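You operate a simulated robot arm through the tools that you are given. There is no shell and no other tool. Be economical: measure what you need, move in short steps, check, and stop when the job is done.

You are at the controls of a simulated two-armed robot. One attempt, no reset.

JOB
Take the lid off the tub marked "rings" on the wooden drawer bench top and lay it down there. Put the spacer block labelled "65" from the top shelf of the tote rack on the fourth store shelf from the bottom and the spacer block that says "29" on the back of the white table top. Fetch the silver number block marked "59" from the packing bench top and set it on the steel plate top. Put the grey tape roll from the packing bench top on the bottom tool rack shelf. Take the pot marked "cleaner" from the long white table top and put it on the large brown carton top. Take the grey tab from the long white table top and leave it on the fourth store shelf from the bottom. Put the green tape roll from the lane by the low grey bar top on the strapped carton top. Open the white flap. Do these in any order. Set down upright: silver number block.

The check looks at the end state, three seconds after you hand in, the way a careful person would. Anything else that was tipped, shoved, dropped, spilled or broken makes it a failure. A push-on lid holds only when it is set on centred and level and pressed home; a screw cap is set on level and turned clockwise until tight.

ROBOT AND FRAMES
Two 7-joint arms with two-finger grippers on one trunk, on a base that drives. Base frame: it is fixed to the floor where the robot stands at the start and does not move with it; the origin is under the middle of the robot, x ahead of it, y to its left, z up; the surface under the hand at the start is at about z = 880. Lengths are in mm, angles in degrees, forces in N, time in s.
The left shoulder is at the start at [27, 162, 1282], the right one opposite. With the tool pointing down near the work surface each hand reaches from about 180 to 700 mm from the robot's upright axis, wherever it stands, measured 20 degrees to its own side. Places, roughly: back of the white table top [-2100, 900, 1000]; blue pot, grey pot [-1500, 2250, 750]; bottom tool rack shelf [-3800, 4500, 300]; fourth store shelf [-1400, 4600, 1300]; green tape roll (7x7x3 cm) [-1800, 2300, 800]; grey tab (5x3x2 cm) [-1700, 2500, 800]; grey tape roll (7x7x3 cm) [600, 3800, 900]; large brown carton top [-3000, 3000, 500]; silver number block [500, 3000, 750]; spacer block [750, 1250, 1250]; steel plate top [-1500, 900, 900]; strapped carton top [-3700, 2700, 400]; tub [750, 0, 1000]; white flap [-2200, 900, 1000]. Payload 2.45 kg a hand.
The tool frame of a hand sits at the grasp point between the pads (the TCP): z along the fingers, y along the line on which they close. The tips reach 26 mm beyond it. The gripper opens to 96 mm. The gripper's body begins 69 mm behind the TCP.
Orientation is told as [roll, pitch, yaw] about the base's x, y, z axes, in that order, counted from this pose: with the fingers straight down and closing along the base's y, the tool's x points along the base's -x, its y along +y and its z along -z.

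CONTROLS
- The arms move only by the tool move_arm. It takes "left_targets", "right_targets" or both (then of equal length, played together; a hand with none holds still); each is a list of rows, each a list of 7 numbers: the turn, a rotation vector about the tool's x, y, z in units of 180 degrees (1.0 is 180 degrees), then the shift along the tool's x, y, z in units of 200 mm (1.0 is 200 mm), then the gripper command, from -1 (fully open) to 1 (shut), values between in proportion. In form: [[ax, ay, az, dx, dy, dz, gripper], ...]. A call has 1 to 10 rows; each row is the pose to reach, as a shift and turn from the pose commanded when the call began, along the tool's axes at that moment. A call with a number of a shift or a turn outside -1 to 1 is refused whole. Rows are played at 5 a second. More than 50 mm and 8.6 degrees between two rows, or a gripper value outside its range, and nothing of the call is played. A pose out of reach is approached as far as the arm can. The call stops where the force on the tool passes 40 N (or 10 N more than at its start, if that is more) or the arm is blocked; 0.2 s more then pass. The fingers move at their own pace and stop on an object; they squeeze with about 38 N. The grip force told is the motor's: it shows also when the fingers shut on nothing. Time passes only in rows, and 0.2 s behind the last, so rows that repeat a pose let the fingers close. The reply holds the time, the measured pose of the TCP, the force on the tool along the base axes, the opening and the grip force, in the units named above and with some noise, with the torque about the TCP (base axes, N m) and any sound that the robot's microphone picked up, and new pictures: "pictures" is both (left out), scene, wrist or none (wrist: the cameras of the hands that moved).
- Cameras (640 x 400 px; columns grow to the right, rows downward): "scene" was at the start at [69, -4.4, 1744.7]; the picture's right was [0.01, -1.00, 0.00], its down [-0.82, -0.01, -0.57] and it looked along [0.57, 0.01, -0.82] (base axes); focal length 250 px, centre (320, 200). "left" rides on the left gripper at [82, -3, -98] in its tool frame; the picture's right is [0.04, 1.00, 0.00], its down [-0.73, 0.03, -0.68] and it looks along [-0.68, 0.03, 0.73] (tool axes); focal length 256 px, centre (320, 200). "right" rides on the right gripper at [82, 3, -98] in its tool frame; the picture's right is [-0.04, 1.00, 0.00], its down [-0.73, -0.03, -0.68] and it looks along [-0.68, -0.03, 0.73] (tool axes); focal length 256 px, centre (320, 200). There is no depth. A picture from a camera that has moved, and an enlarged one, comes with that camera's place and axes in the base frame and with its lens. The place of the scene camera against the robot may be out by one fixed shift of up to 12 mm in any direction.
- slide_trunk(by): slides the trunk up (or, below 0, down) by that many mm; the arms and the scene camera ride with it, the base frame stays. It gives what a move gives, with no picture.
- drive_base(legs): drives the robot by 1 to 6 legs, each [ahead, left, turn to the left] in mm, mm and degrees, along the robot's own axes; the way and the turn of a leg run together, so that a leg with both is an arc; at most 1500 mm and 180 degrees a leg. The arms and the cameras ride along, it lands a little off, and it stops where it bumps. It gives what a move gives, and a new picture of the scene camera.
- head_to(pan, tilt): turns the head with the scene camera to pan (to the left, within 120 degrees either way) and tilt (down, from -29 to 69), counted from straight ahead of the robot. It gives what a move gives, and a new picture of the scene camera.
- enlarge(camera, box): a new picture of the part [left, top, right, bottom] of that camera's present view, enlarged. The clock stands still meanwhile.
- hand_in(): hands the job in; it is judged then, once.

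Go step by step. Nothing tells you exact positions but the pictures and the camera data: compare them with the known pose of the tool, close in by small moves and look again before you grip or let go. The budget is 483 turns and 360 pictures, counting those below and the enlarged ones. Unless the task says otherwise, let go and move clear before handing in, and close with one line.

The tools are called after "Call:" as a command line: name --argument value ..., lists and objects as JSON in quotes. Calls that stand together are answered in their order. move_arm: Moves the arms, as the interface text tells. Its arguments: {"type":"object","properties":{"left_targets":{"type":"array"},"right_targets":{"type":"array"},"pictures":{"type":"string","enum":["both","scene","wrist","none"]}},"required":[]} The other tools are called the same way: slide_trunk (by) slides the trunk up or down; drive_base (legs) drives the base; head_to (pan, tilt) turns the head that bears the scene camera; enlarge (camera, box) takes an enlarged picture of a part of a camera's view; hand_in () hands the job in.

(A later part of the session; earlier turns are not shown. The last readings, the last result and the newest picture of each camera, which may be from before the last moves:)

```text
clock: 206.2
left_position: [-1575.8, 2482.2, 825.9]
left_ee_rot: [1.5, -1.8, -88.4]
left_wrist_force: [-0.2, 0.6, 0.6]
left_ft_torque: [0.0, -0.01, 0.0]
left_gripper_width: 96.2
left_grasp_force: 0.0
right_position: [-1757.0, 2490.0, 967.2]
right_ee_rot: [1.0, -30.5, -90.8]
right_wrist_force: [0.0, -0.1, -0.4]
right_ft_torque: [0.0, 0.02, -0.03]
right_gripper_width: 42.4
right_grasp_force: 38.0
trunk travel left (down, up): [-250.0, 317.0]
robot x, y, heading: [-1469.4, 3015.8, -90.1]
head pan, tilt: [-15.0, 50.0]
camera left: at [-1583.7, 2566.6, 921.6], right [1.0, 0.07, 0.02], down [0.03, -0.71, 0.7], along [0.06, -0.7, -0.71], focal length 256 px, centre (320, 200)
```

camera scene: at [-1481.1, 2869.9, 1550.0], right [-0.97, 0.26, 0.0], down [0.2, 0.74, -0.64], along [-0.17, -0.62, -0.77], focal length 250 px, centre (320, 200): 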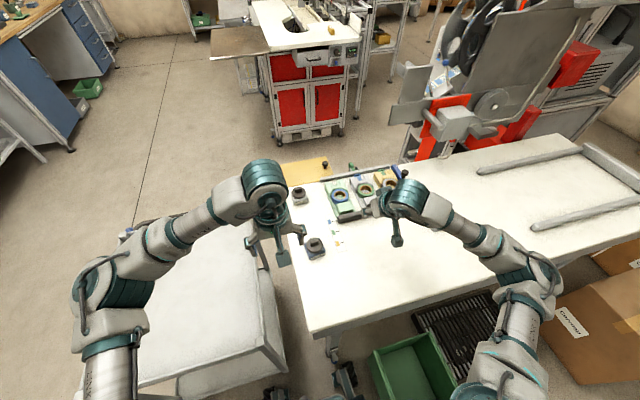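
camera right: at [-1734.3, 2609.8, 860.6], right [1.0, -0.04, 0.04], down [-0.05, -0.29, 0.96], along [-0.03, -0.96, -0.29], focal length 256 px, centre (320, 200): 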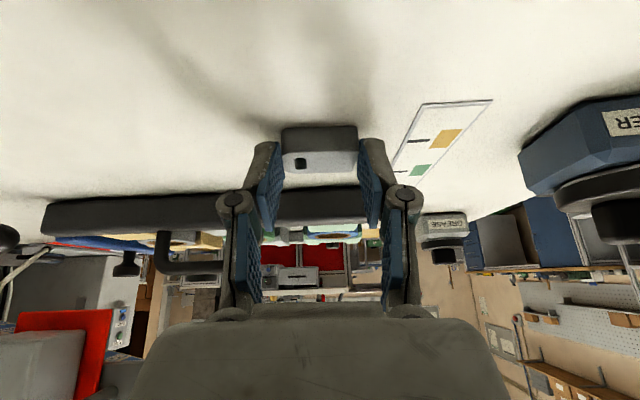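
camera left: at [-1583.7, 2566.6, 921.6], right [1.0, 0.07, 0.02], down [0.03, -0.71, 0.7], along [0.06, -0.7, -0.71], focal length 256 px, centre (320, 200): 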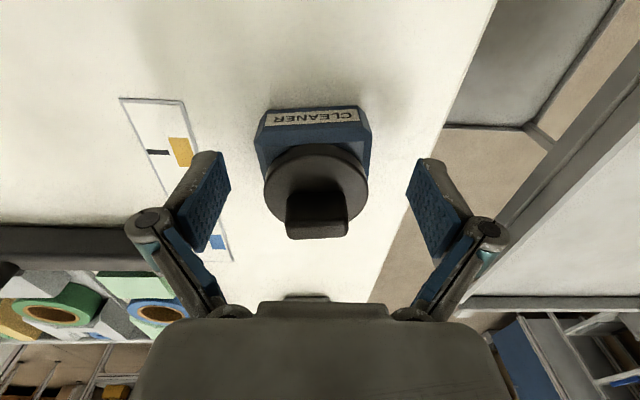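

Call:
move_arm --left_targets '[[0, 0, 0, 0, 0, 0.03, -1], [0, 0, 0, 0, 0, 0.045, -0.2], [0, 0, 0, 0, 0, 0.045, 0.4], [0, 0, 0, 0, 0, 0.045, 1], [0, 0, 0, 0, 0, 0.045, 1]]' --pictures "none"

Call:
move_arm --left_targets '[[0, 0, 0, 0, 0, -0.05, 1], [0, 0, 0, 0, 0, -0.15, 1], [0, 0, 0, 0, 0, -0.3, 1], [0, 0, 0, 0, 0, -0.5, 1], [0, 0, 0, 0, 0, -0.7, 1], [0, 0, 0, 0.1, 0.1, -0.85, 1]]' --pictures "wrist"

```text
clock: 207.4
left_position: [-1575.4, 2480.7, 819.0]
left_ee_rot: [1.4, -1.8, -88.3]
left_wrist_force: [-3.7, -2.3, 10.4]
left_ft_torque: [0.11, 0.26, 0.2]
left_gripper_width: 60.9
left_grasp_force: 38.0
right_position: [-1756.4, 2488.9, 967.2]
right_ee_rot: [0.9, -30.5, -90.9]
right_wrist_force: [-0.3, 0.1, -0.2]
right_ft_torque: [-0.03, -0.03, 0.0]
right_gripper_width: 42.4
right_grasp_force: 38.2
trunk travel left (down, up): [-250.0, 317.0]
robot x, y, heading: [-1463.3, 3018.2, -90.5]
head pan, tilt: [-15.0, 50.0]
```

```text
clock: 208.8
left_position: [-1557.7, 2505.5, 987.8]
left_ee_rot: [1.4, -1.8, -88.4]
left_wrist_force: [0.4, -0.2, -4.6]
left_ft_torque: [0.02, 0.01, 0.01]
left_gripper_width: 59.8
left_grasp_force: 37.6
right_position: [-1755.0, 2489.5, 966.1]
right_ee_rot: [0.9, -30.5, -91.0]
right_wrist_force: [0.6, 0.0, 0.0]
right_ft_torque: [-0.02, 0.04, -0.03]
right_gripper_width: 42.1
right_grasp_force: 38.0
trunk travel left (down, up): [-250.0, 317.0]
robot x, y, heading: [-1460.4, 3019.1, -90.1]
head pan, tilt: [-15.0, 50.0]
camera left: at [-1567.5, 2591.5, 1083.6], right [1.0, 0.07, 0.02], down [0.03, -0.71, 0.7], along [0.06, -0.7, -0.71], focal length 256 px, centre (320, 200)
```

left: 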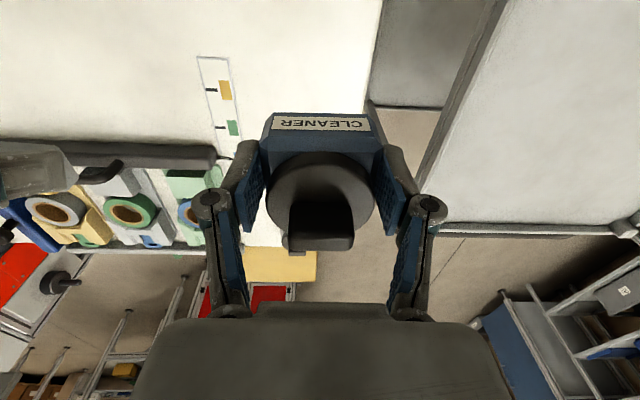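

Pot held firmly. I'll pull the left hand in, back off, and turn to the store rack for the tab.

Call:
move_arm --left_targets '[[0, 0, 0, 0.14, 0.12, -0.03, 1], [0, 0, 0, 0.28, 0.28, -0.06, 1], [0, 0, 0, 0.42, 0.45, -0.09, 1], [0, 0, 0, 0.56, 0.62, -0.12, 1], [0, 0, 0, 0.7, 0.79, -0.15, 1], [0, 0, 0, 0.84, 0.95, -0.18, 1], [0, 0, 0, 0.84, 0.95, -0.18, 1], [0, 0, 0, 0.84, 0.95, -0.18, 1]]' --pictures "none"

Call:
drive_base --legs '[[-450, 0, 0], [0, 0, 180]]'

Call:
slide_trunk --by 200

Call:
move_arm --left_targets '[[0, 0, 0, 0, 0, 0, 1], [0, 0, 0, 0, 0, 0, 1], [0, 0, 0, 0, 0, 0, 1], [0, 0, 0, 0, 0, 0, 1], [0, 0, 0, 0, 0, 0, 1], [0, 0, 0, 0, 0, 0, 1], [0, 0, 0, 0, 0, 0, 1], [0, 0, 0, 0, 0, 0, 1]]' --pictures "none"

```text
clock: 210.6
left_position: [-1379.1, 2680.0, 1022.0]
left_ee_rot: [1.5, -1.7, -88.5]
left_wrist_force: [-0.1, 0.5, -5.1]
left_ft_torque: [0.07, -0.01, -0.04]
left_gripper_width: 59.8
left_grasp_force: 38.5
right_position: [-1756.8, 2488.5, 966.6]
right_ee_rot: [1.2, -30.4, -91.0]
right_wrist_force: [-0.3, -0.6, 0.5]
right_ft_torque: [0.01, -0.04, 0.0]
right_gripper_width: 42.0
right_grasp_force: 37.8
trunk travel left (down, up): [-250.0, 317.0]
robot x, y, heading: [-1464.0, 3015.9, -90.2]
head pan, tilt: [-15.0, 50.0]
```

```text
clock: 220.7
left_position: [-1558.3, 3803.1, 1021.4]
left_ee_rot: [1.3, -1.7, 93.3]
left_wrist_force: [-0.5, 0.7, -3.9]
left_ft_torque: [-0.01, 0.02, -0.02]
left_gripper_width: 59.5
left_grasp_force: 37.1
right_position: [-1186.4, 4006.1, 965.5]
right_ee_rot: [1.0, -30.3, 90.8]
right_wrist_force: [0.1, 0.3, -0.2]
right_ft_torque: [0.02, -0.05, 0.02]
right_gripper_width: 0.0
right_grasp_force: 28.3
trunk travel left (down, up): [-250.0, 317.0]
robot x, y, heading: [-1465.3, 3470.9, 91.4]
head pan, tilt: [-15.0, 50.0]
camera scene: at [-1439.7, 3604.7, 1549.9], right [0.97, -0.23, 0.0], down [-0.18, -0.75, -0.64], along [0.15, 0.62, -0.77], focal length 250 px, centre (320, 200)
```

scene: 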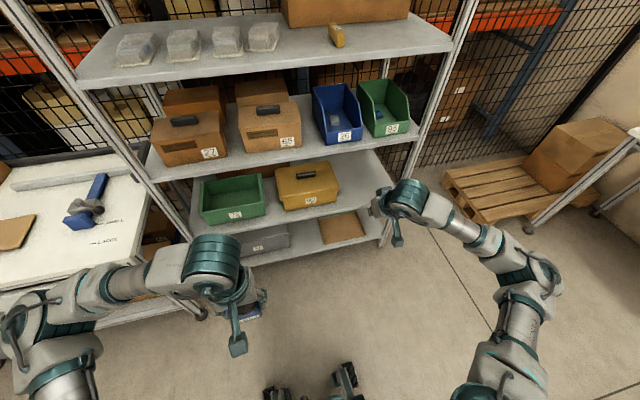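

```text
clock: 222.9
left_position: [-1559.3, 3800.8, 1222.5]
left_ee_rot: [1.4, -1.8, 93.3]
left_wrist_force: [-0.3, 0.6, -4.4]
left_ft_torque: [-0.03, -0.03, -0.03]
left_gripper_width: 59.7
left_grasp_force: 38.0
right_position: [-1187.3, 4004.4, 1167.7]
right_ee_rot: [0.9, -30.6, 90.8]
right_wrist_force: [1.0, -0.5, -0.1]
right_ft_torque: [0.02, 0.02, -0.01]
right_gripper_width: 0.1
right_grasp_force: 27.9
trunk travel left (down, up): [-450.0, 117.0]
robot x, y, heading: [-1461.9, 3467.3, 91.5]
head pan, tilt: [-15.0, 50.0]
```

```text
clock: 224.7
left_position: [-1559.4, 3800.3, 1222.7]
left_ee_rot: [1.4, -1.9, 93.3]
left_wrist_force: [-0.1, 0.4, -5.0]
left_ft_torque: [-0.04, 0.01, -0.05]
left_gripper_width: 59.8
left_grasp_force: 37.9
right_position: [-1186.5, 4003.4, 1168.4]
right_ee_rot: [0.9, -30.6, 90.8]
right_wrist_force: [-0.1, -0.3, -0.4]
right_ft_torque: [-0.01, -0.02, 0.01]
right_gripper_width: 0.0
right_grasp_force: 28.4
trunk travel left (down, up): [-450.0, 117.0]
robot x, y, heading: [-1464.4, 3465.6, 91.4]
head pan, tilt: [-15.0, 50.0]
```

The right gripper is empty: the tab slipped out during the drive. I need to find it; looking at the floor around the turn first.

Call:
head_to --pan -95 --tilt 50

Call:
head_to --pan 120 --tilt 45

```text
clock: 226.2
left_position: [-1558.5, 3799.9, 1223.4]
left_ee_rot: [1.3, -1.9, 93.3]
left_wrist_force: [-0.1, 0.1, -4.1]
left_ft_torque: [-0.02, -0.03, 0.03]
left_gripper_width: 59.6
left_grasp_force: 37.9
right_position: [-1185.9, 4004.5, 1169.0]
right_ee_rot: [1.1, -30.6, 90.9]
right_wrist_force: [-0.8, -1.3, 0.3]
right_ft_torque: [0.01, 0.01, 0.03]
right_gripper_width: 0.0
right_grasp_force: 28.4
trunk travel left (down, up): [-450.0, 117.0]
robot x, y, heading: [-1464.3, 3470.1, 91.5]
head pan, tilt: [-95.0, 50.0]
camera scene: at [-1378.5, 3449.7, 1751.6], right [-0.06, -1.0, 0.0], down [-0.77, 0.04, -0.64], along [0.64, -0.04, -0.77], focal length 250 px, centre (320, 200)
```

scene: 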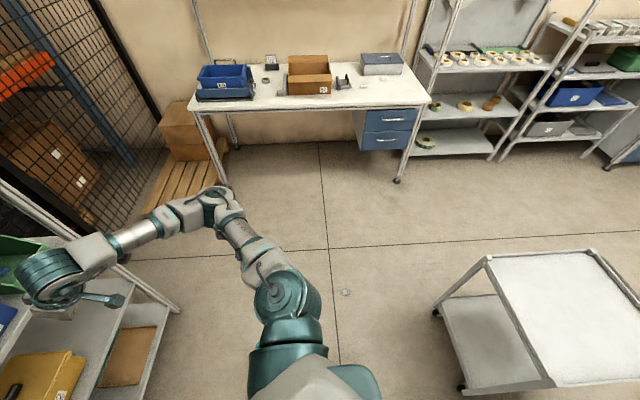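

```text
clock: 229.3
left_position: [-1559.1, 3800.0, 1222.4]
left_ee_rot: [1.4, -1.9, 93.3]
left_wrist_force: [0.3, -0.2, -5.5]
left_ft_torque: [-0.08, 0.0, 0.0]
left_gripper_width: 59.5
left_grasp_force: 38.1
right_position: [-1186.8, 4003.0, 1169.0]
right_ee_rot: [1.0, -30.7, 90.8]
right_wrist_force: [0.3, -0.3, -0.3]
right_ft_torque: [0.01, 0.0, -0.03]
right_gripper_width: 0.0
right_grasp_force: 28.4
trunk travel left (down, up): [-450.0, 117.0]
robot x, y, heading: [-1464.7, 3469.1, 91.5]
head pan, tilt: [120.0, 45.0]
camera scene: at [-1525.0, 3411.8, 1758.8], right [-0.52, 0.85, 0.0], down [0.6, 0.37, -0.71], along [-0.6, -0.37, -0.7], focal length 250 px, centre (320, 200)
```

scene: 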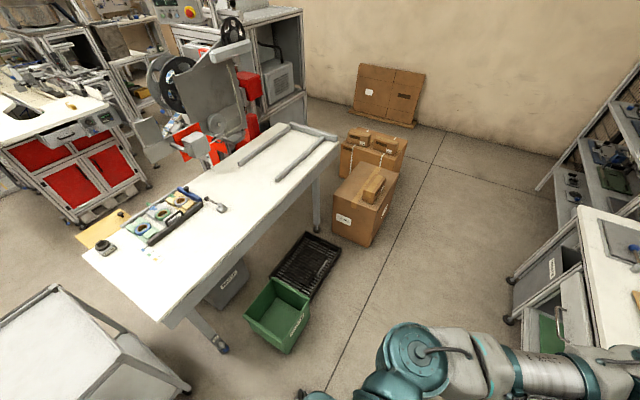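

The tab lies on the floor at about [-777, 3234]. I'll turn to face it, move close and lower the trunk.

Call:
drive_base --legs '[[0, 0, -91.5], [310, -60, 0]]'

Call:
slide_trunk --by -440

Call:
head_to --pan -15 --tilt 60

```text
clock: 235.3
left_position: [-822.9, 3495.9, 1223.2]
left_ee_rot: [1.2, -2.0, 1.6]
left_wrist_force: [0.1, -0.5, -5.0]
left_ft_torque: [-0.02, 0.04, -0.04]
left_gripper_width: 59.6
left_grasp_force: 38.3
right_position: [-631.9, 3116.0, 1170.3]
right_ee_rot: [0.8, -30.7, -0.9]
right_wrist_force: [-0.1, 0.1, 0.6]
right_ft_torque: [0.0, -0.01, 0.02]
right_gripper_width: 0.0
right_grasp_force: 28.7
trunk travel left (down, up): [-450.0, 117.0]
robot x, y, heading: [-1156.6, 3407.3, -0.4]
head pan, tilt: [120.0, 45.0]
camera scene: at [-1201.4, 3471.9, 1758.7], right [0.87, 0.49, 0.0], down [0.35, -0.61, -0.71], along [-0.35, 0.61, -0.71], focal length 250 px, centre (320, 200)
```

scene: 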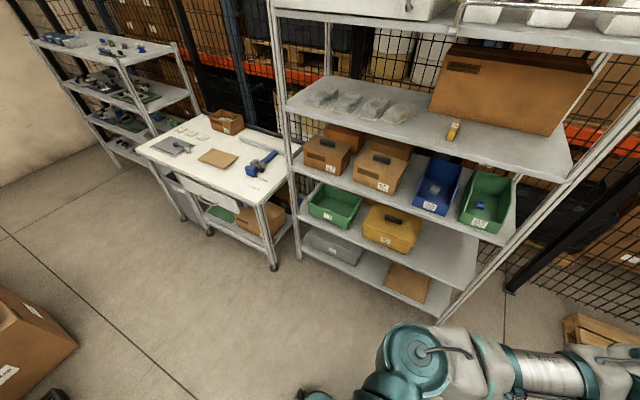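

```text
refused: -440 is not a number from -400 to 400
```

```text
clock: 237.5
left_position: [-823.9, 3493.6, 1223.6]
left_ee_rot: [1.3, -2.0, 1.5]
left_wrist_force: [0.5, -0.2, -4.1]
left_ft_torque: [-0.01, 0.06, 0.03]
left_gripper_width: 59.8
left_grasp_force: 38.0
right_position: [-632.0, 3114.6, 1172.4]
right_ee_rot: [0.8, -30.9, -0.9]
right_wrist_force: [0.0, 0.4, 0.1]
right_ft_torque: [0.0, -0.02, 0.01]
right_gripper_width: 0.0
right_grasp_force: 28.5
trunk travel left (down, up): [-450.0, 117.0]
robot x, y, heading: [-1155.5, 3406.7, -0.2]
head pan, tilt: [-15.0, 60.0]
camera scene: at [-1093.7, 3382.1, 1738.9], right [-0.26, -0.96, 0.0], down [-0.84, 0.23, -0.5], along [0.48, -0.13, -0.87], focal length 250 px, centre (320, 200)
```

scene: 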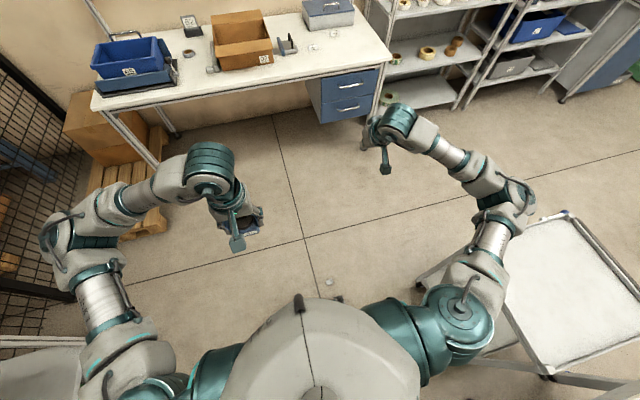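

Call:
enlarge --camera "scene" --box '[280, 240, 440, 340]'

Call:
slide_trunk --by -250

```text
4.00 times, centred on (360, 290) of scene
camera zoom: at [-1093.7, 3382.1, 1738.9], right [-0.26, -0.96, 0.0], down [-0.84, 0.23, -0.5], along [0.48, -0.13, -0.87], focal length 998 px, centre (160, -160)
```

zoom: 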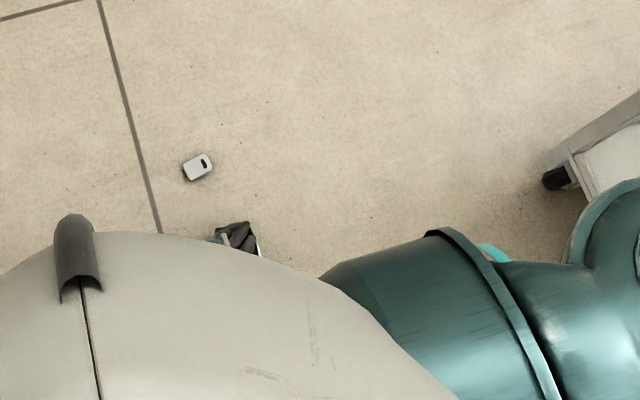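

```text
clock: 240.1
left_position: [-823.1, 3493.3, 973.7]
left_ee_rot: [1.3, -2.2, 1.5]
left_wrist_force: [-0.1, -0.9, -4.9]
left_ft_torque: [-0.02, 0.1, -0.01]
left_gripper_width: 59.6
left_grasp_force: 37.3
right_position: [-633.0, 3115.5, 922.5]
right_ee_rot: [0.9, -30.9, -1.0]
right_wrist_force: [0.1, -0.8, -0.2]
right_ft_torque: [-0.01, -0.03, 0.01]
right_gripper_width: 0.0
right_grasp_force: 28.3
trunk travel left (down, up): [-200.0, 367.0]
robot x, y, heading: [-1153.5, 3408.0, -0.3]
head pan, tilt: [-15.0, 60.0]
```

Call:
slide_trunk --by -195

Call:
move_arm --right_targets '[[0, 0.012, 0, 0.16, 0.1, 0.08, -1], [0, 0.024, 0, 0.33, 0.2, 0.17, -1], [0, 0.036, 0, 0.5, 0.3, 0.26, -1], [0, 0.048, 0, 0.67, 0.4, 0.34, -1], [0, 0.06, 0, 0.84, 0.5, 0.43, -1]]' --pictures "none"

```text
clock: 241.7
left_position: [-820.3, 3494.3, 807.9]
left_ee_rot: [1.2, -1.4, 2.6]
left_wrist_force: [63.1, -3.8, 10.1]
left_ft_torque: [0.43, 7.34, 0.4]
left_gripper_width: 59.7
left_grasp_force: 38.3
right_position: [-634.6, 3114.8, 751.3]
right_ee_rot: [0.8, -30.0, -0.9]
right_wrist_force: [-0.3, -1.2, -0.1]
right_ft_torque: [-0.03, 0.05, 0.01]
right_gripper_width: 0.0
right_grasp_force: 28.4
trunk travel left (down, up): [-35.0, 532.0]
robot x, y, heading: [-1155.6, 3409.1, -0.1]
head pan, tilt: [-15.0, 60.0]
stopped: the force on the tool passed its limit at 64 N (the readings are from after the stop); the commanded pose is now the measured one
```

```text
clock: 242.9
left_position: [-822.6, 3494.4, 809.4]
left_ee_rot: [1.0, -1.2, 2.2]
left_wrist_force: [53.2, 6.8, 41.0]
left_ft_torque: [-0.49, 9.54, -0.73]
left_gripper_width: 59.6
left_grasp_force: 37.9
right_position: [-718.4, 3220.9, 589.0]
right_ee_rot: [0.6, -19.2, -0.8]
right_wrist_force: [0.1, -0.1, 0.7]
right_ft_torque: [0.0, -0.03, -0.01]
right_gripper_width: 96.1
right_grasp_force: 0.0
right hand out of reach, approached as far as the arm can: row 3, 4, 5
trunk travel left (down, up): [-35.0, 532.0]
robot x, y, heading: [-1151.1, 3404.0, -0.6]
head pan, tilt: [-15.0, 60.0]
```

The left hand touched something; I'll raise the trunk a bit and look.

Call:
slide_trunk --by 80

Call:
head_to --pan 10 --tilt 69

```text
clock: 244.0
left_position: [-821.6, 3494.4, 885.6]
left_ee_rot: [1.2, -1.3, 2.0]
left_wrist_force: [0.8, -0.2, -5.0]
left_ft_torque: [-0.03, 0.04, 0.01]
left_gripper_width: 59.6
left_grasp_force: 37.9
right_position: [-720.9, 3220.6, 669.7]
right_ee_rot: [0.7, -19.1, -0.8]
right_wrist_force: [-0.8, -0.5, 0.7]
right_ft_torque: [0.03, 0.01, -0.02]
right_gripper_width: 96.0
right_grasp_force: 0.1
trunk travel left (down, up): [-115.0, 452.0]
robot x, y, heading: [-1156.0, 3403.7, -0.6]
head pan, tilt: [-15.0, 60.0]
```

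```text
clock: 244.9
left_position: [-823.4, 3495.2, 887.1]
left_ee_rot: [1.3, -1.5, 2.0]
left_wrist_force: [0.4, -0.6, -4.8]
left_ft_torque: [-0.01, 0.06, -0.01]
left_gripper_width: 59.6
left_grasp_force: 38.1
right_position: [-720.4, 3221.0, 669.8]
right_ee_rot: [0.7, -19.4, -0.8]
right_wrist_force: [0.0, 0.5, -0.2]
right_ft_torque: [0.0, 0.02, -0.01]
right_gripper_width: 96.1
right_grasp_force: 0.1
trunk travel left (down, up): [-115.0, 452.0]
robot x, y, heading: [-1152.2, 3403.6, -0.1]
head pan, tilt: [10.0, 68.8]
camera scene: at [-896.0, 3407.5, 1376.1], right [0.17, -0.99, 0.0], down [-0.92, -0.15, -0.36], along [0.35, 0.06, -0.93], focal length 250 px, centre (320, 200)
```

scene: 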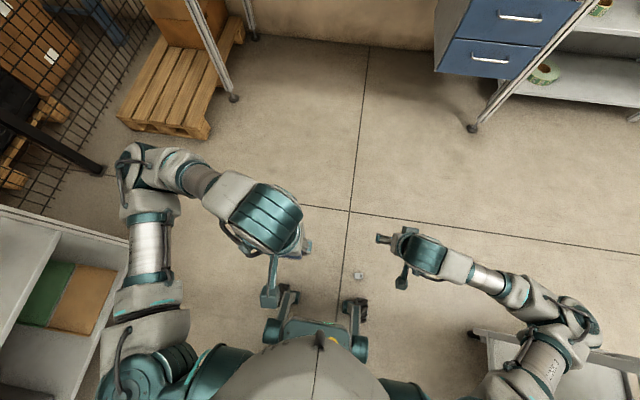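

Lowering the trunk leans the torso forward, so the hands must be farther out. I'll extend the left hand, back the base off, then go for the tab.

Call:
move_arm --left_targets '[[0, 0, 0, -0.17, 0.1, -0.02, 1], [0, 0, 0, -0.34, 0.2, -0.04, 1], [0, 0, 0, -0.5, 0.3, -0.06, 1], [0, 0, 0, -0.67, 0.4, -0.08, 1], [0, 0, 0, -0.84, 0.5, -0.1, 1], [0, 0, 0, -1.0, 0.6, -0.1, 1]]' --right_targets '[[0, 0, 0, -0.1, 0, -0.1, -1], [0, 0, 0, -0.2, 0, -0.1, -1], [0, 0, 0, -0.3, 0, -0.1, -1], [0, 0, 0, -0.4, 0, -0.1, -1], [0, 0, 0, -0.5, 0, -0.1, -1], [0, 0, 0, -0.5, 0, -0.1, -1]]' --pictures "none"

Call:
drive_base --legs '[[-270, 0, 0]]'

Call:
slide_trunk --by -80

Call:
move_arm --right_targets '[[0, 0, 0, 0, 0, 0.1, -1], [0, 0, 0, 0, 0, 0.25, -1], [0, 0, 0, 0, 0, 0.45, -1], [0, 0, 0, 0, 0, 0.65, -1], [0, 0, 0, 0, 0, 0.85, -1]]' --pictures "wrist"

```text
clock: 246.3
left_position: [-626.2, 3621.7, 914.9]
left_ee_rot: [1.1, -1.4, 2.0]
left_wrist_force: [0.7, -0.8, -5.0]
left_ft_torque: [-0.04, 0.05, 0.03]
left_gripper_width: 59.3
left_grasp_force: 38.4
right_position: [-630.8, 3220.4, 724.8]
right_ee_rot: [0.6, -19.2, -0.7]
right_wrist_force: [0.7, 0.0, 0.5]
right_ft_torque: [-0.02, 0.0, 0.02]
right_gripper_width: 95.8
right_grasp_force: 0.1
trunk travel left (down, up): [-115.0, 452.0]
robot x, y, heading: [-1155.0, 3408.7, -0.6]
head pan, tilt: [10.0, 68.8]
```

```text
clock: 248.2
left_position: [-895.4, 3620.6, 914.7]
left_ee_rot: [1.2, -1.5, 1.7]
left_wrist_force: [0.6, 0.6, -5.0]
left_ft_torque: [-0.02, 0.02, 0.02]
left_gripper_width: 59.8
left_grasp_force: 38.1
right_position: [-901.9, 3221.2, 722.2]
right_ee_rot: [0.6, -19.2, -1.0]
right_wrist_force: [0.8, 0.3, 0.2]
right_ft_torque: [-0.02, -0.04, 0.02]
right_gripper_width: 95.8
right_grasp_force: 0.0
trunk travel left (down, up): [-115.0, 452.0]
robot x, y, heading: [-1424.2, 3411.4, -0.9]
head pan, tilt: [10.0, 68.8]
camera scene: at [-1164.0, 3409.8, 1376.0], right [0.16, -0.99, 0.0], down [-0.92, -0.15, -0.36], along [0.35, 0.06, -0.93], focal length 250 px, centre (320, 200)
```

scene: 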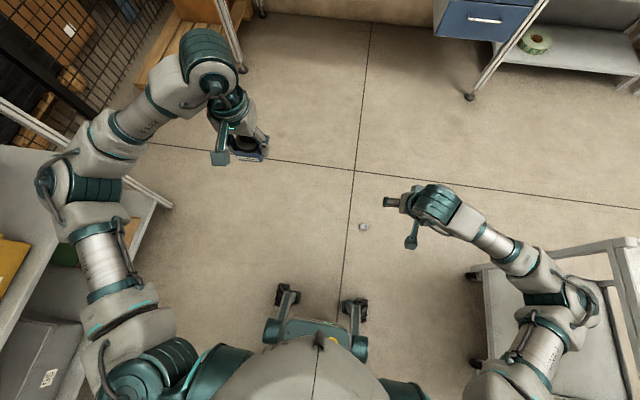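

```text
clock: 249.4
left_position: [-900.1, 3621.6, 839.5]
left_ee_rot: [1.1, -1.9, 1.7]
left_wrist_force: [0.3, 0.2, -4.2]
left_ft_torque: [0.0, 0.04, -0.02]
left_gripper_width: 59.5
left_grasp_force: 38.2
right_position: [-904.8, 3220.4, 648.2]
right_ee_rot: [0.7, -19.8, -1.0]
right_wrist_force: [-1.6, -0.3, 0.0]
right_ft_torque: [-0.02, -0.04, 0.0]
right_gripper_width: 96.1
right_grasp_force: 0.1
trunk travel left (down, up): [-35.0, 532.0]
robot x, y, heading: [-1423.3, 3409.5, -0.7]
head pan, tilt: [10.0, 68.8]
```

```text
clock: 250.6
left_position: [-899.6, 3620.6, 836.1]
left_ee_rot: [1.1, -1.7, 1.7]
left_wrist_force: [-1.3, 0.4, -5.2]
left_ft_torque: [-0.03, 0.04, 0.0]
left_gripper_width: 59.5
left_grasp_force: 38.2
right_position: [-848.2, 3220.1, 483.8]
right_ee_rot: [0.6, -19.6, -1.0]
right_wrist_force: [0.2, 0.4, -0.8]
right_ft_torque: [0.0, 0.02, 0.0]
right_gripper_width: 95.8
right_grasp_force: 0.0
trunk travel left (down, up): [-35.0, 532.0]
robot x, y, heading: [-1423.6, 3407.1, -0.7]
head pan, tilt: [10.0, 68.8]
camera right: at [-957.6, 3225.6, 548.9], right [0.05, 1.0, 0.02], down [0.46, -0.05, 0.89], along [0.88, -0.03, -0.46], focal length 256 px, centre (320, 200)
```

right: 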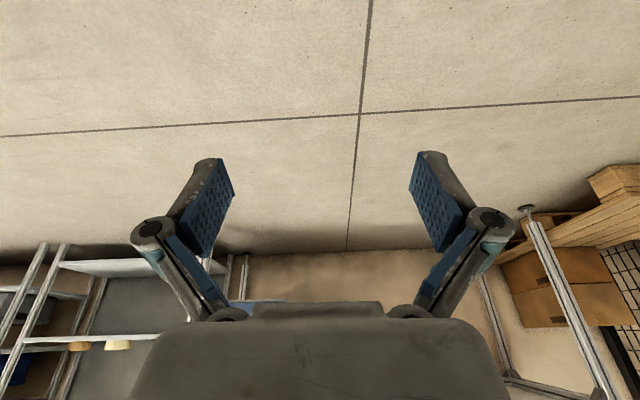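

Call:
move_arm --right_targets '[[0, 0, 0, 0.04, 0.01, 0.2, -1], [0, 0, 0, 0.08, 0.02, 0.4, -1], [0, 0, 0, 0.12, 0.03, 0.6, -1], [0, 0, 0, 0.16, 0.04, 0.8, -1], [0, 0, 0, 0.19, 0.055, 0.98, -1]]' --pictures "wrist"

```text
clock: 251.8
left_position: [-899.5, 3619.3, 837.2]
left_ee_rot: [1.1, -1.7, 1.7]
left_wrist_force: [-0.2, 0.3, -4.2]
left_ft_torque: [0.01, 0.06, -0.01]
left_gripper_width: 59.4
left_grasp_force: 38.1
right_position: [-817.5, 3233.8, 288.3]
right_ee_rot: [0.7, -19.5, -1.1]
right_wrist_force: [0.0, -0.8, -0.3]
right_ft_torque: [-0.03, -0.01, -0.01]
right_gripper_width: 95.9
right_grasp_force: 0.0
trunk travel left (down, up): [-35.0, 532.0]
robot x, y, heading: [-1425.9, 3410.0, -0.5]
head pan, tilt: [10.0, 68.8]
camera right: at [-926.9, 3239.7, 353.7], right [0.05, 1.0, 0.02], down [0.46, -0.05, 0.89], along [0.88, -0.03, -0.46], focal length 256 px, centre (320, 200)
```

right: 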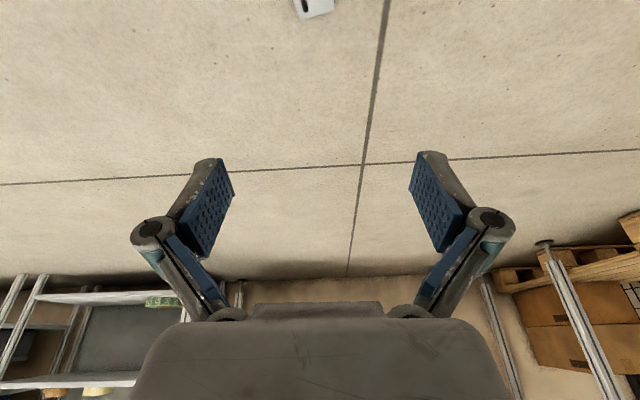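

Call:
move_arm --right_targets '[[0, 0, 0, 0.02, 0, 0.2, -1], [0, 0, 0, 0.04, 0, 0.4, -1], [0, 0, 0, 0.06, 0.005, 0.6, -1], [0, 0, 0, 0.083, 0.01, 0.8, -1]]' --pictures "wrist"

```text
clock: 252.8
left_position: [-899.8, 3619.6, 837.1]
left_ee_rot: [1.1, -1.7, 1.6]
left_wrist_force: [0.2, 0.1, -5.1]
left_ft_torque: [0.04, 0.01, -0.02]
left_gripper_width: 59.7
left_grasp_force: 38.2
right_position: [-802.9, 3223.5, 161.8]
right_ee_rot: [0.8, -19.6, -1.1]
right_wrist_force: [0.7, 0.3, -0.7]
right_ft_torque: [0.04, 0.01, 0.0]
right_gripper_width: 96.1
right_grasp_force: 0.0
right hand out of reach, approached as far as the arm can: row 3, 4
trunk travel left (down, up): [-35.0, 532.0]
robot x, y, heading: [-1423.2, 3410.0, -0.7]
head pan, tilt: [10.0, 68.8]
camera right: at [-912.5, 3228.6, 227.4], right [0.05, 1.0, 0.03], down [0.46, -0.05, 0.89], along [0.89, -0.03, -0.46], focal length 256 px, centre (320, 200)
```

right: 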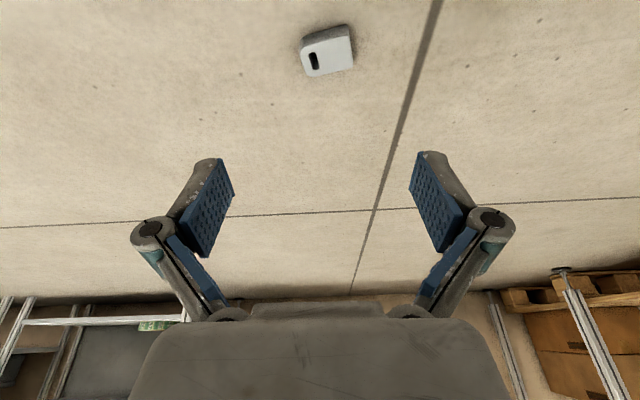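

Out of reach at this distance; the geometry suggests working about 425 mm ahead of the base. I'll lower the trunk to the bottom, drive forward and draw the hand back.

Call:
slide_trunk --by -33

Call:
drive_base --legs '[[225, 0, 0.6]]'

Call:
move_arm --right_targets '[[0, 0, 0, 0.2, 0.02, 0, -1], [0, 0, 0, 0.4, 0.04, 0, -1], [0, 0, 0, 0.6, 0.05, -0.03, -1], [0, 0, 0, 0.8, 0.05, -0.07, -1], [0, 0, 0, 0.95, 0.05, -0.12, -1]]' --pictures "wrist"

```text
clock: 253.6
left_position: [-901.0, 3620.4, 807.4]
left_ee_rot: [1.1, -2.0, 1.7]
left_wrist_force: [-0.4, 0.1, -4.8]
left_ft_torque: [0.05, 0.0, -0.01]
left_gripper_width: 59.6
left_grasp_force: 38.1
right_position: [-802.9, 3223.8, 130.4]
right_ee_rot: [0.6, -19.9, -1.0]
right_wrist_force: [0.1, 0.0, 0.1]
right_ft_torque: [0.03, -0.01, -0.01]
right_gripper_width: 95.9
right_grasp_force: 0.0
trunk travel left (down, up): [-2.0, 565.0]
robot x, y, heading: [-1420.4, 3411.2, -0.8]
head pan, tilt: [10.0, 68.8]
```

```text
clock: 255.3
left_position: [-680.4, 3626.2, 804.4]
left_ee_rot: [1.1, -1.7, 2.5]
left_wrist_force: [0.8, -0.6, -5.8]
left_ft_torque: [-0.03, 0.08, 0.0]
left_gripper_width: 59.8
left_grasp_force: 38.2
right_position: [-581.3, 3230.3, 128.7]
right_ee_rot: [0.5, -19.5, -0.3]
right_wrist_force: [-0.1, 0.5, 0.4]
right_ft_torque: [-0.01, 0.0, -0.01]
right_gripper_width: 96.1
right_grasp_force: 0.0
trunk travel left (down, up): [-2.0, 565.0]
robot x, y, heading: [-1203.4, 3403.1, -0.1]
head pan, tilt: [10.0, 68.8]
camera scene: at [-797.7, 3412.9, 1218.8], right [0.17, -0.98, 0.0], down [-0.92, -0.16, -0.35], along [0.35, 0.06, -0.94], focal length 250 px, centre (320, 200)
```

scene: 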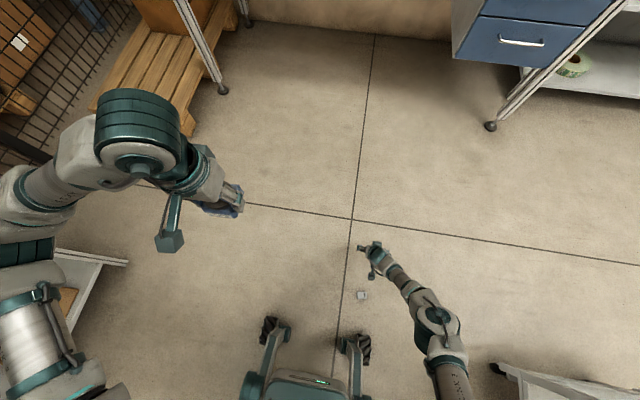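

```text
clock: 256.5
left_position: [-686.6, 3627.3, 807.2]
left_ee_rot: [1.1, -2.0, 2.5]
left_wrist_force: [-0.2, -0.1, -4.8]
left_ft_torque: [0.02, 0.05, -0.02]
left_gripper_width: 59.6
left_grasp_force: 38.7
right_position: [-737.2, 3240.7, 92.6]
right_ee_rot: [0.4, -19.7, -0.4]
right_wrist_force: [0.4, -0.7, 0.1]
right_ft_torque: [0.04, -0.04, 0.01]
right_gripper_width: 95.9
right_grasp_force: 0.1
right hand out of reach, approached as far as the arm can: row 5
trunk travel left (down, up): [-2.0, 565.0]
robot x, y, heading: [-1204.6, 3410.0, -0.1]
head pan, tilt: [10.0, 68.8]
camera right: at [-846.9, 3245.0, 158.8], right [0.04, 1.0, 0.02], down [0.46, -0.04, 0.89], along [0.89, -0.03, -0.46], focal length 256 px, centre (320, 200)
```

right: 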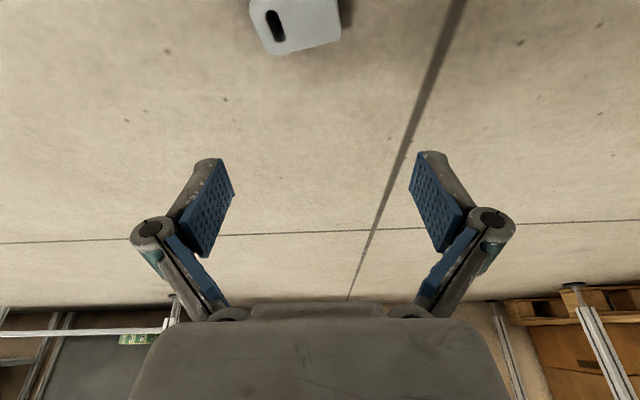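

Call:
move_arm --right_targets '[[0, 0, 0, 0.03, -0.02, 0.09, -1], [0, 0, 0, 0.06, -0.04, 0.18, -1]]' --pictures "none"

```text
clock: 257.1
left_position: [-686.4, 3627.7, 807.7]
left_ee_rot: [1.0, -2.1, 2.5]
left_wrist_force: [-0.4, 0.2, -5.4]
left_ft_torque: [-0.03, -0.01, 0.0]
left_gripper_width: 59.5
left_grasp_force: 37.8
right_position: [-736.4, 3234.6, 54.5]
right_ee_rot: [0.5, -20.1, -0.2]
right_wrist_force: [-0.3, 0.7, -0.1]
right_ft_torque: [0.02, 0.0, 0.02]
right_gripper_width: 95.8
right_grasp_force: 0.1
trunk travel left (down, up): [-2.0, 565.0]
robot x, y, heading: [-1200.7, 3410.9, 0.1]
head pan, tilt: [10.0, 68.8]
```

Call:
drive_base --legs '[[-42, 0, 0]]'

Call:
move_arm --right_targets '[[0, 0, 0, 0.01, 0, 0.03, -1], [0, 0, 0, 0.02, 0, 0.06, -1]]' --pictures "wrist"

```text
clock: 257.9
left_position: [-729.7, 3626.2, 809.3]
left_ee_rot: [1.0, -2.2, 2.4]
left_wrist_force: [-0.6, 0.4, -4.9]
left_ft_torque: [-0.03, 0.02, -0.01]
left_gripper_width: 59.6
left_grasp_force: 37.5
right_position: [-777.8, 3234.0, 55.3]
right_ee_rot: [0.7, -19.9, -0.3]
right_wrist_force: [0.2, 1.3, 0.2]
right_ft_torque: [-0.03, -0.01, 0.0]
right_gripper_width: 96.1
right_grasp_force: 0.1
trunk travel left (down, up): [-2.0, 565.0]
robot x, y, heading: [-1247.6, 3408.7, 0.2]
head pan, tilt: [10.0, 68.8]
camera scene: at [-841.8, 3414.0, 1219.8], right [0.17, -0.98, 0.0], down [-0.92, -0.16, -0.36], along [0.35, 0.06, -0.93], focal length 250 px, centre (320, 200)
```

scene: 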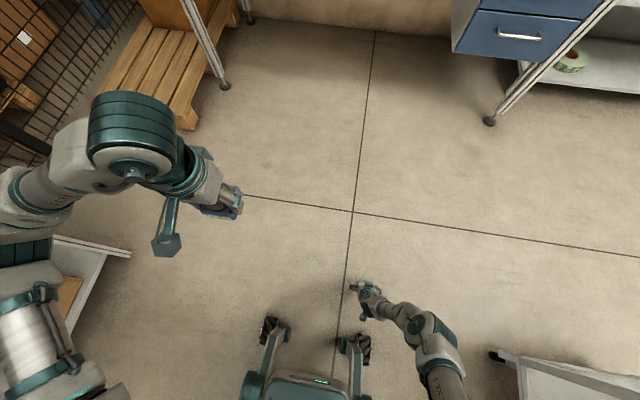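

```text
clock: 258.6
left_position: [-732.6, 3625.3, 810.7]
left_ee_rot: [1.1, -2.5, 2.4]
left_wrist_force: [-0.7, 0.5, -5.3]
left_ft_torque: [0.0, 0.05, 0.02]
left_gripper_width: 59.6
left_grasp_force: 38.1
right_position: [-776.9, 3234.3, 42.8]
right_ee_rot: [0.7, -20.2, -0.4]
right_wrist_force: [0.2, -0.8, 0.5]
right_ft_torque: [0.01, -0.03, -0.01]
right_gripper_width: 96.2
right_grasp_force: 0.0
trunk travel left (down, up): [-2.0, 565.0]
robot x, y, heading: [-1246.6, 3409.0, -0.0]
head pan, tilt: [10.0, 68.8]
camera right: at [-887.5, 3237.2, 108.1], right [0.04, 1.0, 0.03], down [0.45, -0.04, 0.89], along [0.89, -0.02, -0.45], focal length 256 px, centre (320, 200)
```

right: 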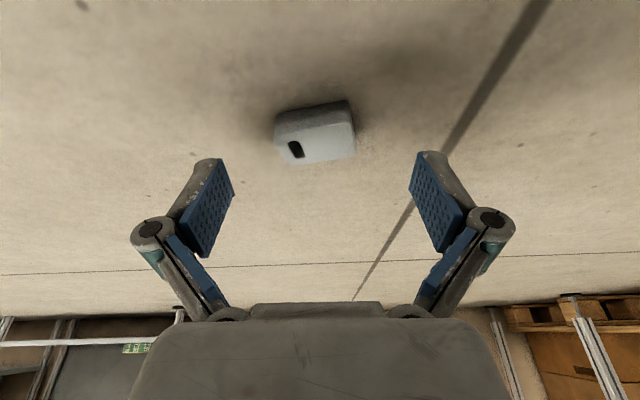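

Call:
drive_base --legs '[[-12, 0, 0]]'

Call:
move_arm --right_targets '[[0, 0, 0, 0.01, 0, 0.03, -1], [0, 0, 0, 0.02, 0, 0.055, -1], [0, 0, 0, 0.02, 0, 0.055, -0.2], [0, 0, 0, 0.02, 0, 0.055, 0.5], [0, 0, 0, 0.02, 0, 0.055, 1], [0, 0, 0, 0.02, 0, 0.055, 1]]' --pictures "wrist"

```text
clock: 259.3
left_position: [-744.4, 3625.9, 811.3]
left_ee_rot: [1.0, -2.5, 2.4]
left_wrist_force: [0.6, 0.1, -4.0]
left_ft_torque: [-0.05, -0.02, -0.05]
left_gripper_width: 59.7
left_grasp_force: 38.3
right_position: [-788.5, 3233.3, 43.8]
right_ee_rot: [0.7, -20.4, -0.3]
right_wrist_force: [0.5, 0.0, -0.3]
right_ft_torque: [0.03, -0.01, 0.0]
right_gripper_width: 95.9
right_grasp_force: 0.0
trunk travel left (down, up): [-2.0, 565.0]
robot x, y, heading: [-1256.5, 3411.9, -0.1]
head pan, tilt: [10.0, 68.8]
camera scene: at [-852.9, 3413.4, 1219.5], right [0.17, -0.98, 0.0], down [-0.92, -0.16, -0.36], along [0.35, 0.06, -0.93], focal length 250 px, centre (320, 200)
```

scene: 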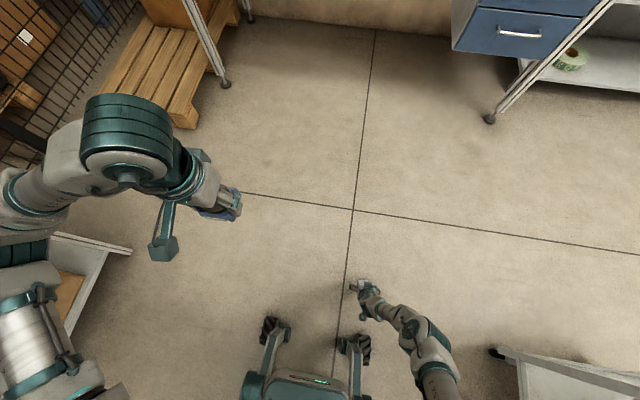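

```text
clock: 260.7
left_position: [-750.0, 3626.7, 815.4]
left_ee_rot: [1.0, -3.0, 2.6]
left_wrist_force: [0.1, -0.1, -5.1]
left_ft_torque: [0.03, 0.03, 0.01]
left_gripper_width: 59.5
left_grasp_force: 38.0
right_position: [-786.3, 3234.6, 33.4]
right_ee_rot: [0.7, -20.6, -0.4]
right_wrist_force: [-0.8, -2.8, 6.7]
right_ft_torque: [0.01, -0.05, -0.04]
right_gripper_width: 43.3
right_grasp_force: 37.7
trunk travel left (down, up): [-2.0, 565.0]
robot x, y, heading: [-1254.9, 3410.6, -0.1]
head pan, tilt: [10.0, 68.8]
camera right: at [-898.1, 3237.7, 97.4], right [0.04, 1.0, 0.03], down [0.45, -0.04, 0.89], along [0.89, -0.02, -0.45], focal length 256 px, centre (320, 200)
```

right: 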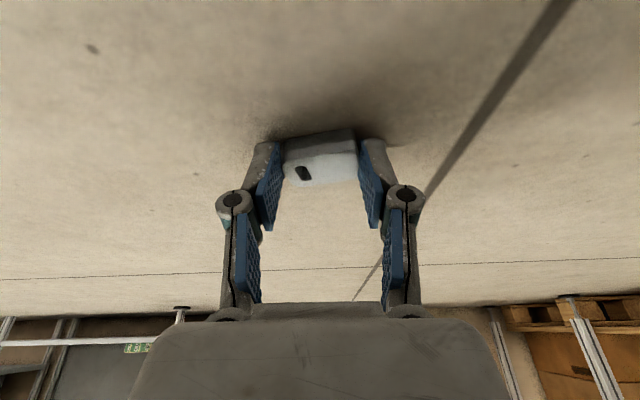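

Gripped, but near the tips and slightly skewed. I'll reopen, align the yaw, go 3 mm lower and grip again for a better hold.

Call:
move_arm --right_targets '[[0, 0, 0, 0, 0, 0, -0.3], [-0.011, 0, -0.031, 0, 0, 0, -0.3], [-0.011, 0, -0.031, 0.007, 0, 0.018, -0.3], [-0.011, 0, -0.031, 0.007, 0, 0.018, 0.3], [-0.011, 0, -0.031, 0.007, 0, 0.018, 1], [-0.011, 0, -0.031, 0.007, 0, 0.018, 1]]' --pictures "wrist"

```text
clock: 262.1
left_position: [-749.1, 3626.5, 814.4]
left_ee_rot: [1.2, -2.9, 2.5]
left_wrist_force: [0.1, 0.1, -5.0]
left_ft_torque: [0.01, 0.0, -0.04]
left_gripper_width: 59.5
left_grasp_force: 38.2
right_position: [-786.8, 3235.8, 29.4]
right_ee_rot: [0.4, -20.5, 5.8]
right_wrist_force: [0.2, -0.6, 0.1]
right_ft_torque: [-0.07, 0.01, 0.02]
right_gripper_width: 42.5
right_grasp_force: 38.1
trunk travel left (down, up): [-2.0, 565.0]
robot x, y, heading: [-1257.2, 3406.2, 0.1]
head pan, tilt: [10.0, 68.8]
camera right: at [-896.6, 3227.3, 93.0], right [-0.06, 1.0, 0.02], down [0.45, 0.01, 0.89], along [0.89, 0.07, -0.45], focal length 256 px, centre (320, 200)
```

right: 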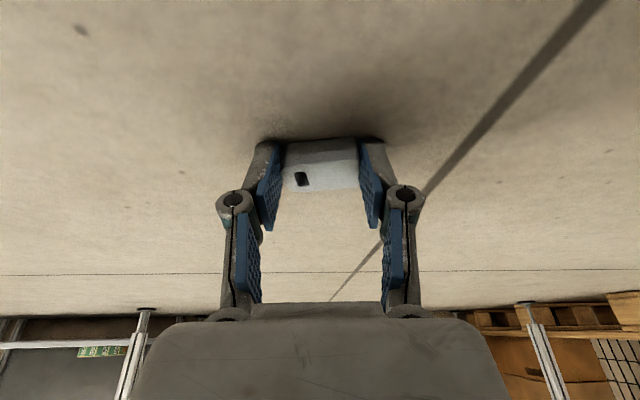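

Call:
slide_trunk --by 250

Call:
slide_trunk --by 198

```text
clock: 264.7
left_position: [-749.1, 3625.0, 1065.3]
left_ee_rot: [1.1, -2.8, 2.5]
left_wrist_force: [0.0, 0.0, -5.1]
left_ft_torque: [0.01, 0.07, 0.04]
left_gripper_width: 59.7
left_grasp_force: 37.7
right_position: [-591.6, 3236.5, 468.5]
right_ee_rot: [-2.1, -42.1, 7.1]
right_wrist_force: [-0.5, -0.4, 0.0]
right_ft_torque: [0.03, -0.02, -0.01]
right_gripper_width: 42.0
right_grasp_force: 38.1
trunk travel left (down, up): [-252.0, 315.0]
robot x, y, heading: [-1256.5, 3411.6, 0.1]
head pan, tilt: [10.0, 68.8]
```

```text
clock: 266.8
left_position: [-747.8, 3626.6, 1263.5]
left_ee_rot: [1.1, -2.8, 2.5]
left_wrist_force: [-0.5, -0.9, -5.0]
left_ft_torque: [0.0, 0.05, 0.0]
left_gripper_width: 59.6
left_grasp_force: 37.7
right_position: [-553.1, 3236.5, 737.8]
right_ee_rot: [-3.3, -48.0, 8.0]
right_wrist_force: [0.0, -0.6, 0.4]
right_ft_torque: [-0.01, 0.0, -0.05]
right_gripper_width: 41.9
right_grasp_force: 38.1
trunk travel left (down, up): [-450.0, 117.0]
robot x, y, heading: [-1256.2, 3407.5, 0.2]
head pan, tilt: [10.0, 68.8]
```

Call:
move_arm --right_targets '[[0, 0.013, 0, -0.08, 0, -0.14, 1], [0, 0.027, 0, -0.17, 0, -0.28, 1], [0, 0.04, 0, -0.25, 0, -0.43, 1], [0, 0.053, 0, -0.33, 0, -0.57, 1], [0, 0.067, 0, -0.42, 0, -0.72, 1], [0, 0.08, 0, -0.5, 0, -0.86, 1]]' --pictures "none"

Call:
move_arm --right_targets '[[0, 0, 0, -0.08, 0, -0.14, 1], [0, 0, 0, -0.15, 0, -0.3, 1], [0, 0, 0, -0.22, 0, -0.45, 1], [0, 0, 0, -0.3, 0, -0.6, 1], [0, 0, 0, -0.38, 0, -0.75, 1], [0, 0, 0, -0.45, 0, -0.9, 1]]' --pictures "wrist"

```text
clock: 268.2
left_position: [-751.9, 3626.0, 1263.3]
left_ee_rot: [1.1, -2.9, 2.4]
left_wrist_force: [-0.1, 0.2, -4.4]
left_ft_torque: [-0.03, 0.06, -0.02]
left_gripper_width: 59.7
left_grasp_force: 38.3
right_position: [-620.1, 3238.4, 928.0]
right_ee_rot: [-2.7, -33.7, 7.0]
right_wrist_force: [0.2, 0.2, 0.5]
right_ft_torque: [0.01, -0.03, 0.0]
right_gripper_width: 41.8
right_grasp_force: 37.7
trunk travel left (down, up): [-450.0, 117.0]
robot x, y, heading: [-1253.9, 3409.5, 0.0]
head pan, tilt: [10.0, 68.8]
```

```text
clock: 269.6
left_position: [-750.1, 3625.0, 1263.3]
left_ee_rot: [1.1, -2.9, 2.6]
left_wrist_force: [-0.1, -0.8, -3.7]
left_ft_torque: [0.01, 0.03, -0.03]
left_gripper_width: 59.7
left_grasp_force: 38.0
right_position: [-644.4, 3241.1, 1128.7]
right_ee_rot: [-2.6, -33.7, 7.0]
right_wrist_force: [0.1, -0.4, -0.6]
right_ft_torque: [0.02, 0.01, 0.01]
right_gripper_width: 41.9
right_grasp_force: 37.8
trunk travel left (down, up): [-450.0, 117.0]
robot x, y, heading: [-1254.5, 3407.8, 0.0]
head pan, tilt: [10.0, 68.8]
camera right: at [-766.2, 3235.3, 1165.2], right [-0.06, 1.0, -0.02], down [0.23, 0.03, 0.97], along [0.97, 0.06, -0.23], focal length 256 px, centre (320, 200)
```

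right: 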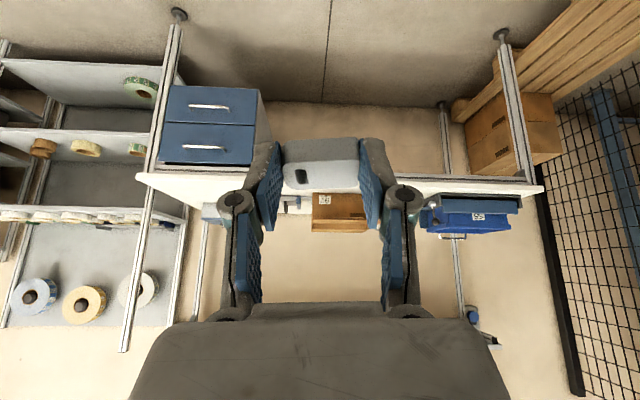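

Tab is held well. I'll raise the right hand, tuck the left, then turn to the rack.

Call:
move_arm --left_targets '[[0, 0, 0, 0.1, 0, 0, 1], [0, 0, 0, 0.2, 0, 0, 1], [0, 0, 0, 0.3, 0, 0, 1], [0, 0, 0, 0.4, 0, 0, 1], [0, 0, 0, 0.5, 0, 0, 1], [0, 0, 0, 0.5, 0, 0, 1]]' --right_targets '[[0, 0.009, 0, -0.09, 0, -0.13, 1], [0, 0.018, 0, -0.18, 0, -0.26, 1], [0, 0.027, 0, -0.26, 0, -0.39, 1], [0, 0.036, 0, -0.35, 0, -0.53, 1], [0, 0.045, 0, -0.44, 0, -0.66, 1], [0, 0.055, 0, -0.527, 0, -0.79, 1]]' --pictures "none"

Call:
drive_base --legs '[[0, 0, 45], [0, 0, 45]]'

Call:
move_arm --right_targets '[[0, 0, 0, 0, 0, 0, 1], [0, 0, 0, 0, 0, 0, 1], [0, 0, 0, 0, 0, 0, 1], [0, 0, 0, 0, 0, 0, 1], [0, 0, 0, 0, 0, 0, 1], [0, 0, 0, 0, 0, 0, 1]]' --pictures "none"

```text
clock: 271.0
left_position: [-849.6, 3623.6, 1257.4]
left_ee_rot: [1.1, -2.8, 2.6]
left_wrist_force: [0.1, 0.6, -4.6]
left_ft_torque: [-0.01, 0.05, 0.01]
left_gripper_width: 59.6
left_grasp_force: 38.3
right_position: [-645.4, 3247.8, 1318.3]
right_ee_rot: [-2.5, -23.8, 6.5]
right_wrist_force: [-0.1, 0.1, -0.5]
right_ft_torque: [0.01, 0.01, 0.02]
right_gripper_width: 42.2
right_grasp_force: 37.4
trunk travel left (down, up): [-450.0, 117.0]
robot x, y, heading: [-1255.2, 3409.8, 0.2]
head pan, tilt: [10.0, 68.8]
```

```text
clock: 275.6
left_position: [-1469.7, 3814.2, 1258.9]
left_ee_rot: [1.3, -2.9, 92.9]
left_wrist_force: [0.5, -0.1, -5.0]
left_ft_torque: [-0.05, 0.02, -0.01]
left_gripper_width: 59.6
left_grasp_force: 38.0
right_position: [-1094.0, 4020.0, 1316.6]
right_ee_rot: [-2.2, -23.9, 96.8]
right_wrist_force: [-0.5, 0.2, 0.1]
right_ft_torque: [0.0, 0.01, 0.01]
right_gripper_width: 42.2
right_grasp_force: 38.1
trunk travel left (down, up): [-450.0, 117.0]
robot x, y, heading: [-1256.6, 3408.6, 90.4]
head pan, tilt: [10.0, 68.8]
camera scene: at [-1255.4, 3449.5, 1729.6], right [0.98, 0.18, 0.0], down [0.17, -0.92, -0.36], along [-0.07, 0.35, -0.93], focal length 250 px, centre (320, 200)
```

scene: 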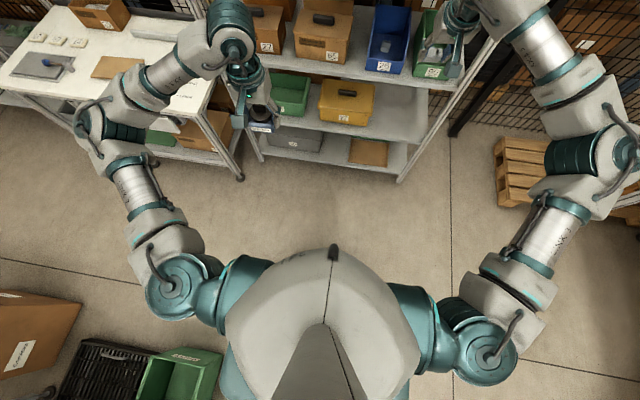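

```text
clock: 277.0
left_position: [-1475.8, 3809.2, 1260.0]
left_ee_rot: [1.0, -3.0, 92.9]
left_wrist_force: [-0.7, 0.0, -5.6]
left_ft_torque: [-0.04, -0.01, -0.01]
left_gripper_width: 59.5
left_grasp_force: 38.0
right_position: [-1099.4, 4016.1, 1319.7]
right_ee_rot: [-2.6, -24.0, 96.9]
right_wrist_force: [0.0, 0.5, -0.3]
right_ft_torque: [-0.02, -0.03, 0.0]
right_gripper_width: 42.2
right_grasp_force: 38.4
trunk travel left (down, up): [-450.0, 117.0]
robot x, y, heading: [-1254.6, 3408.7, 90.6]
head pan, tilt: [10.0, 68.8]
```

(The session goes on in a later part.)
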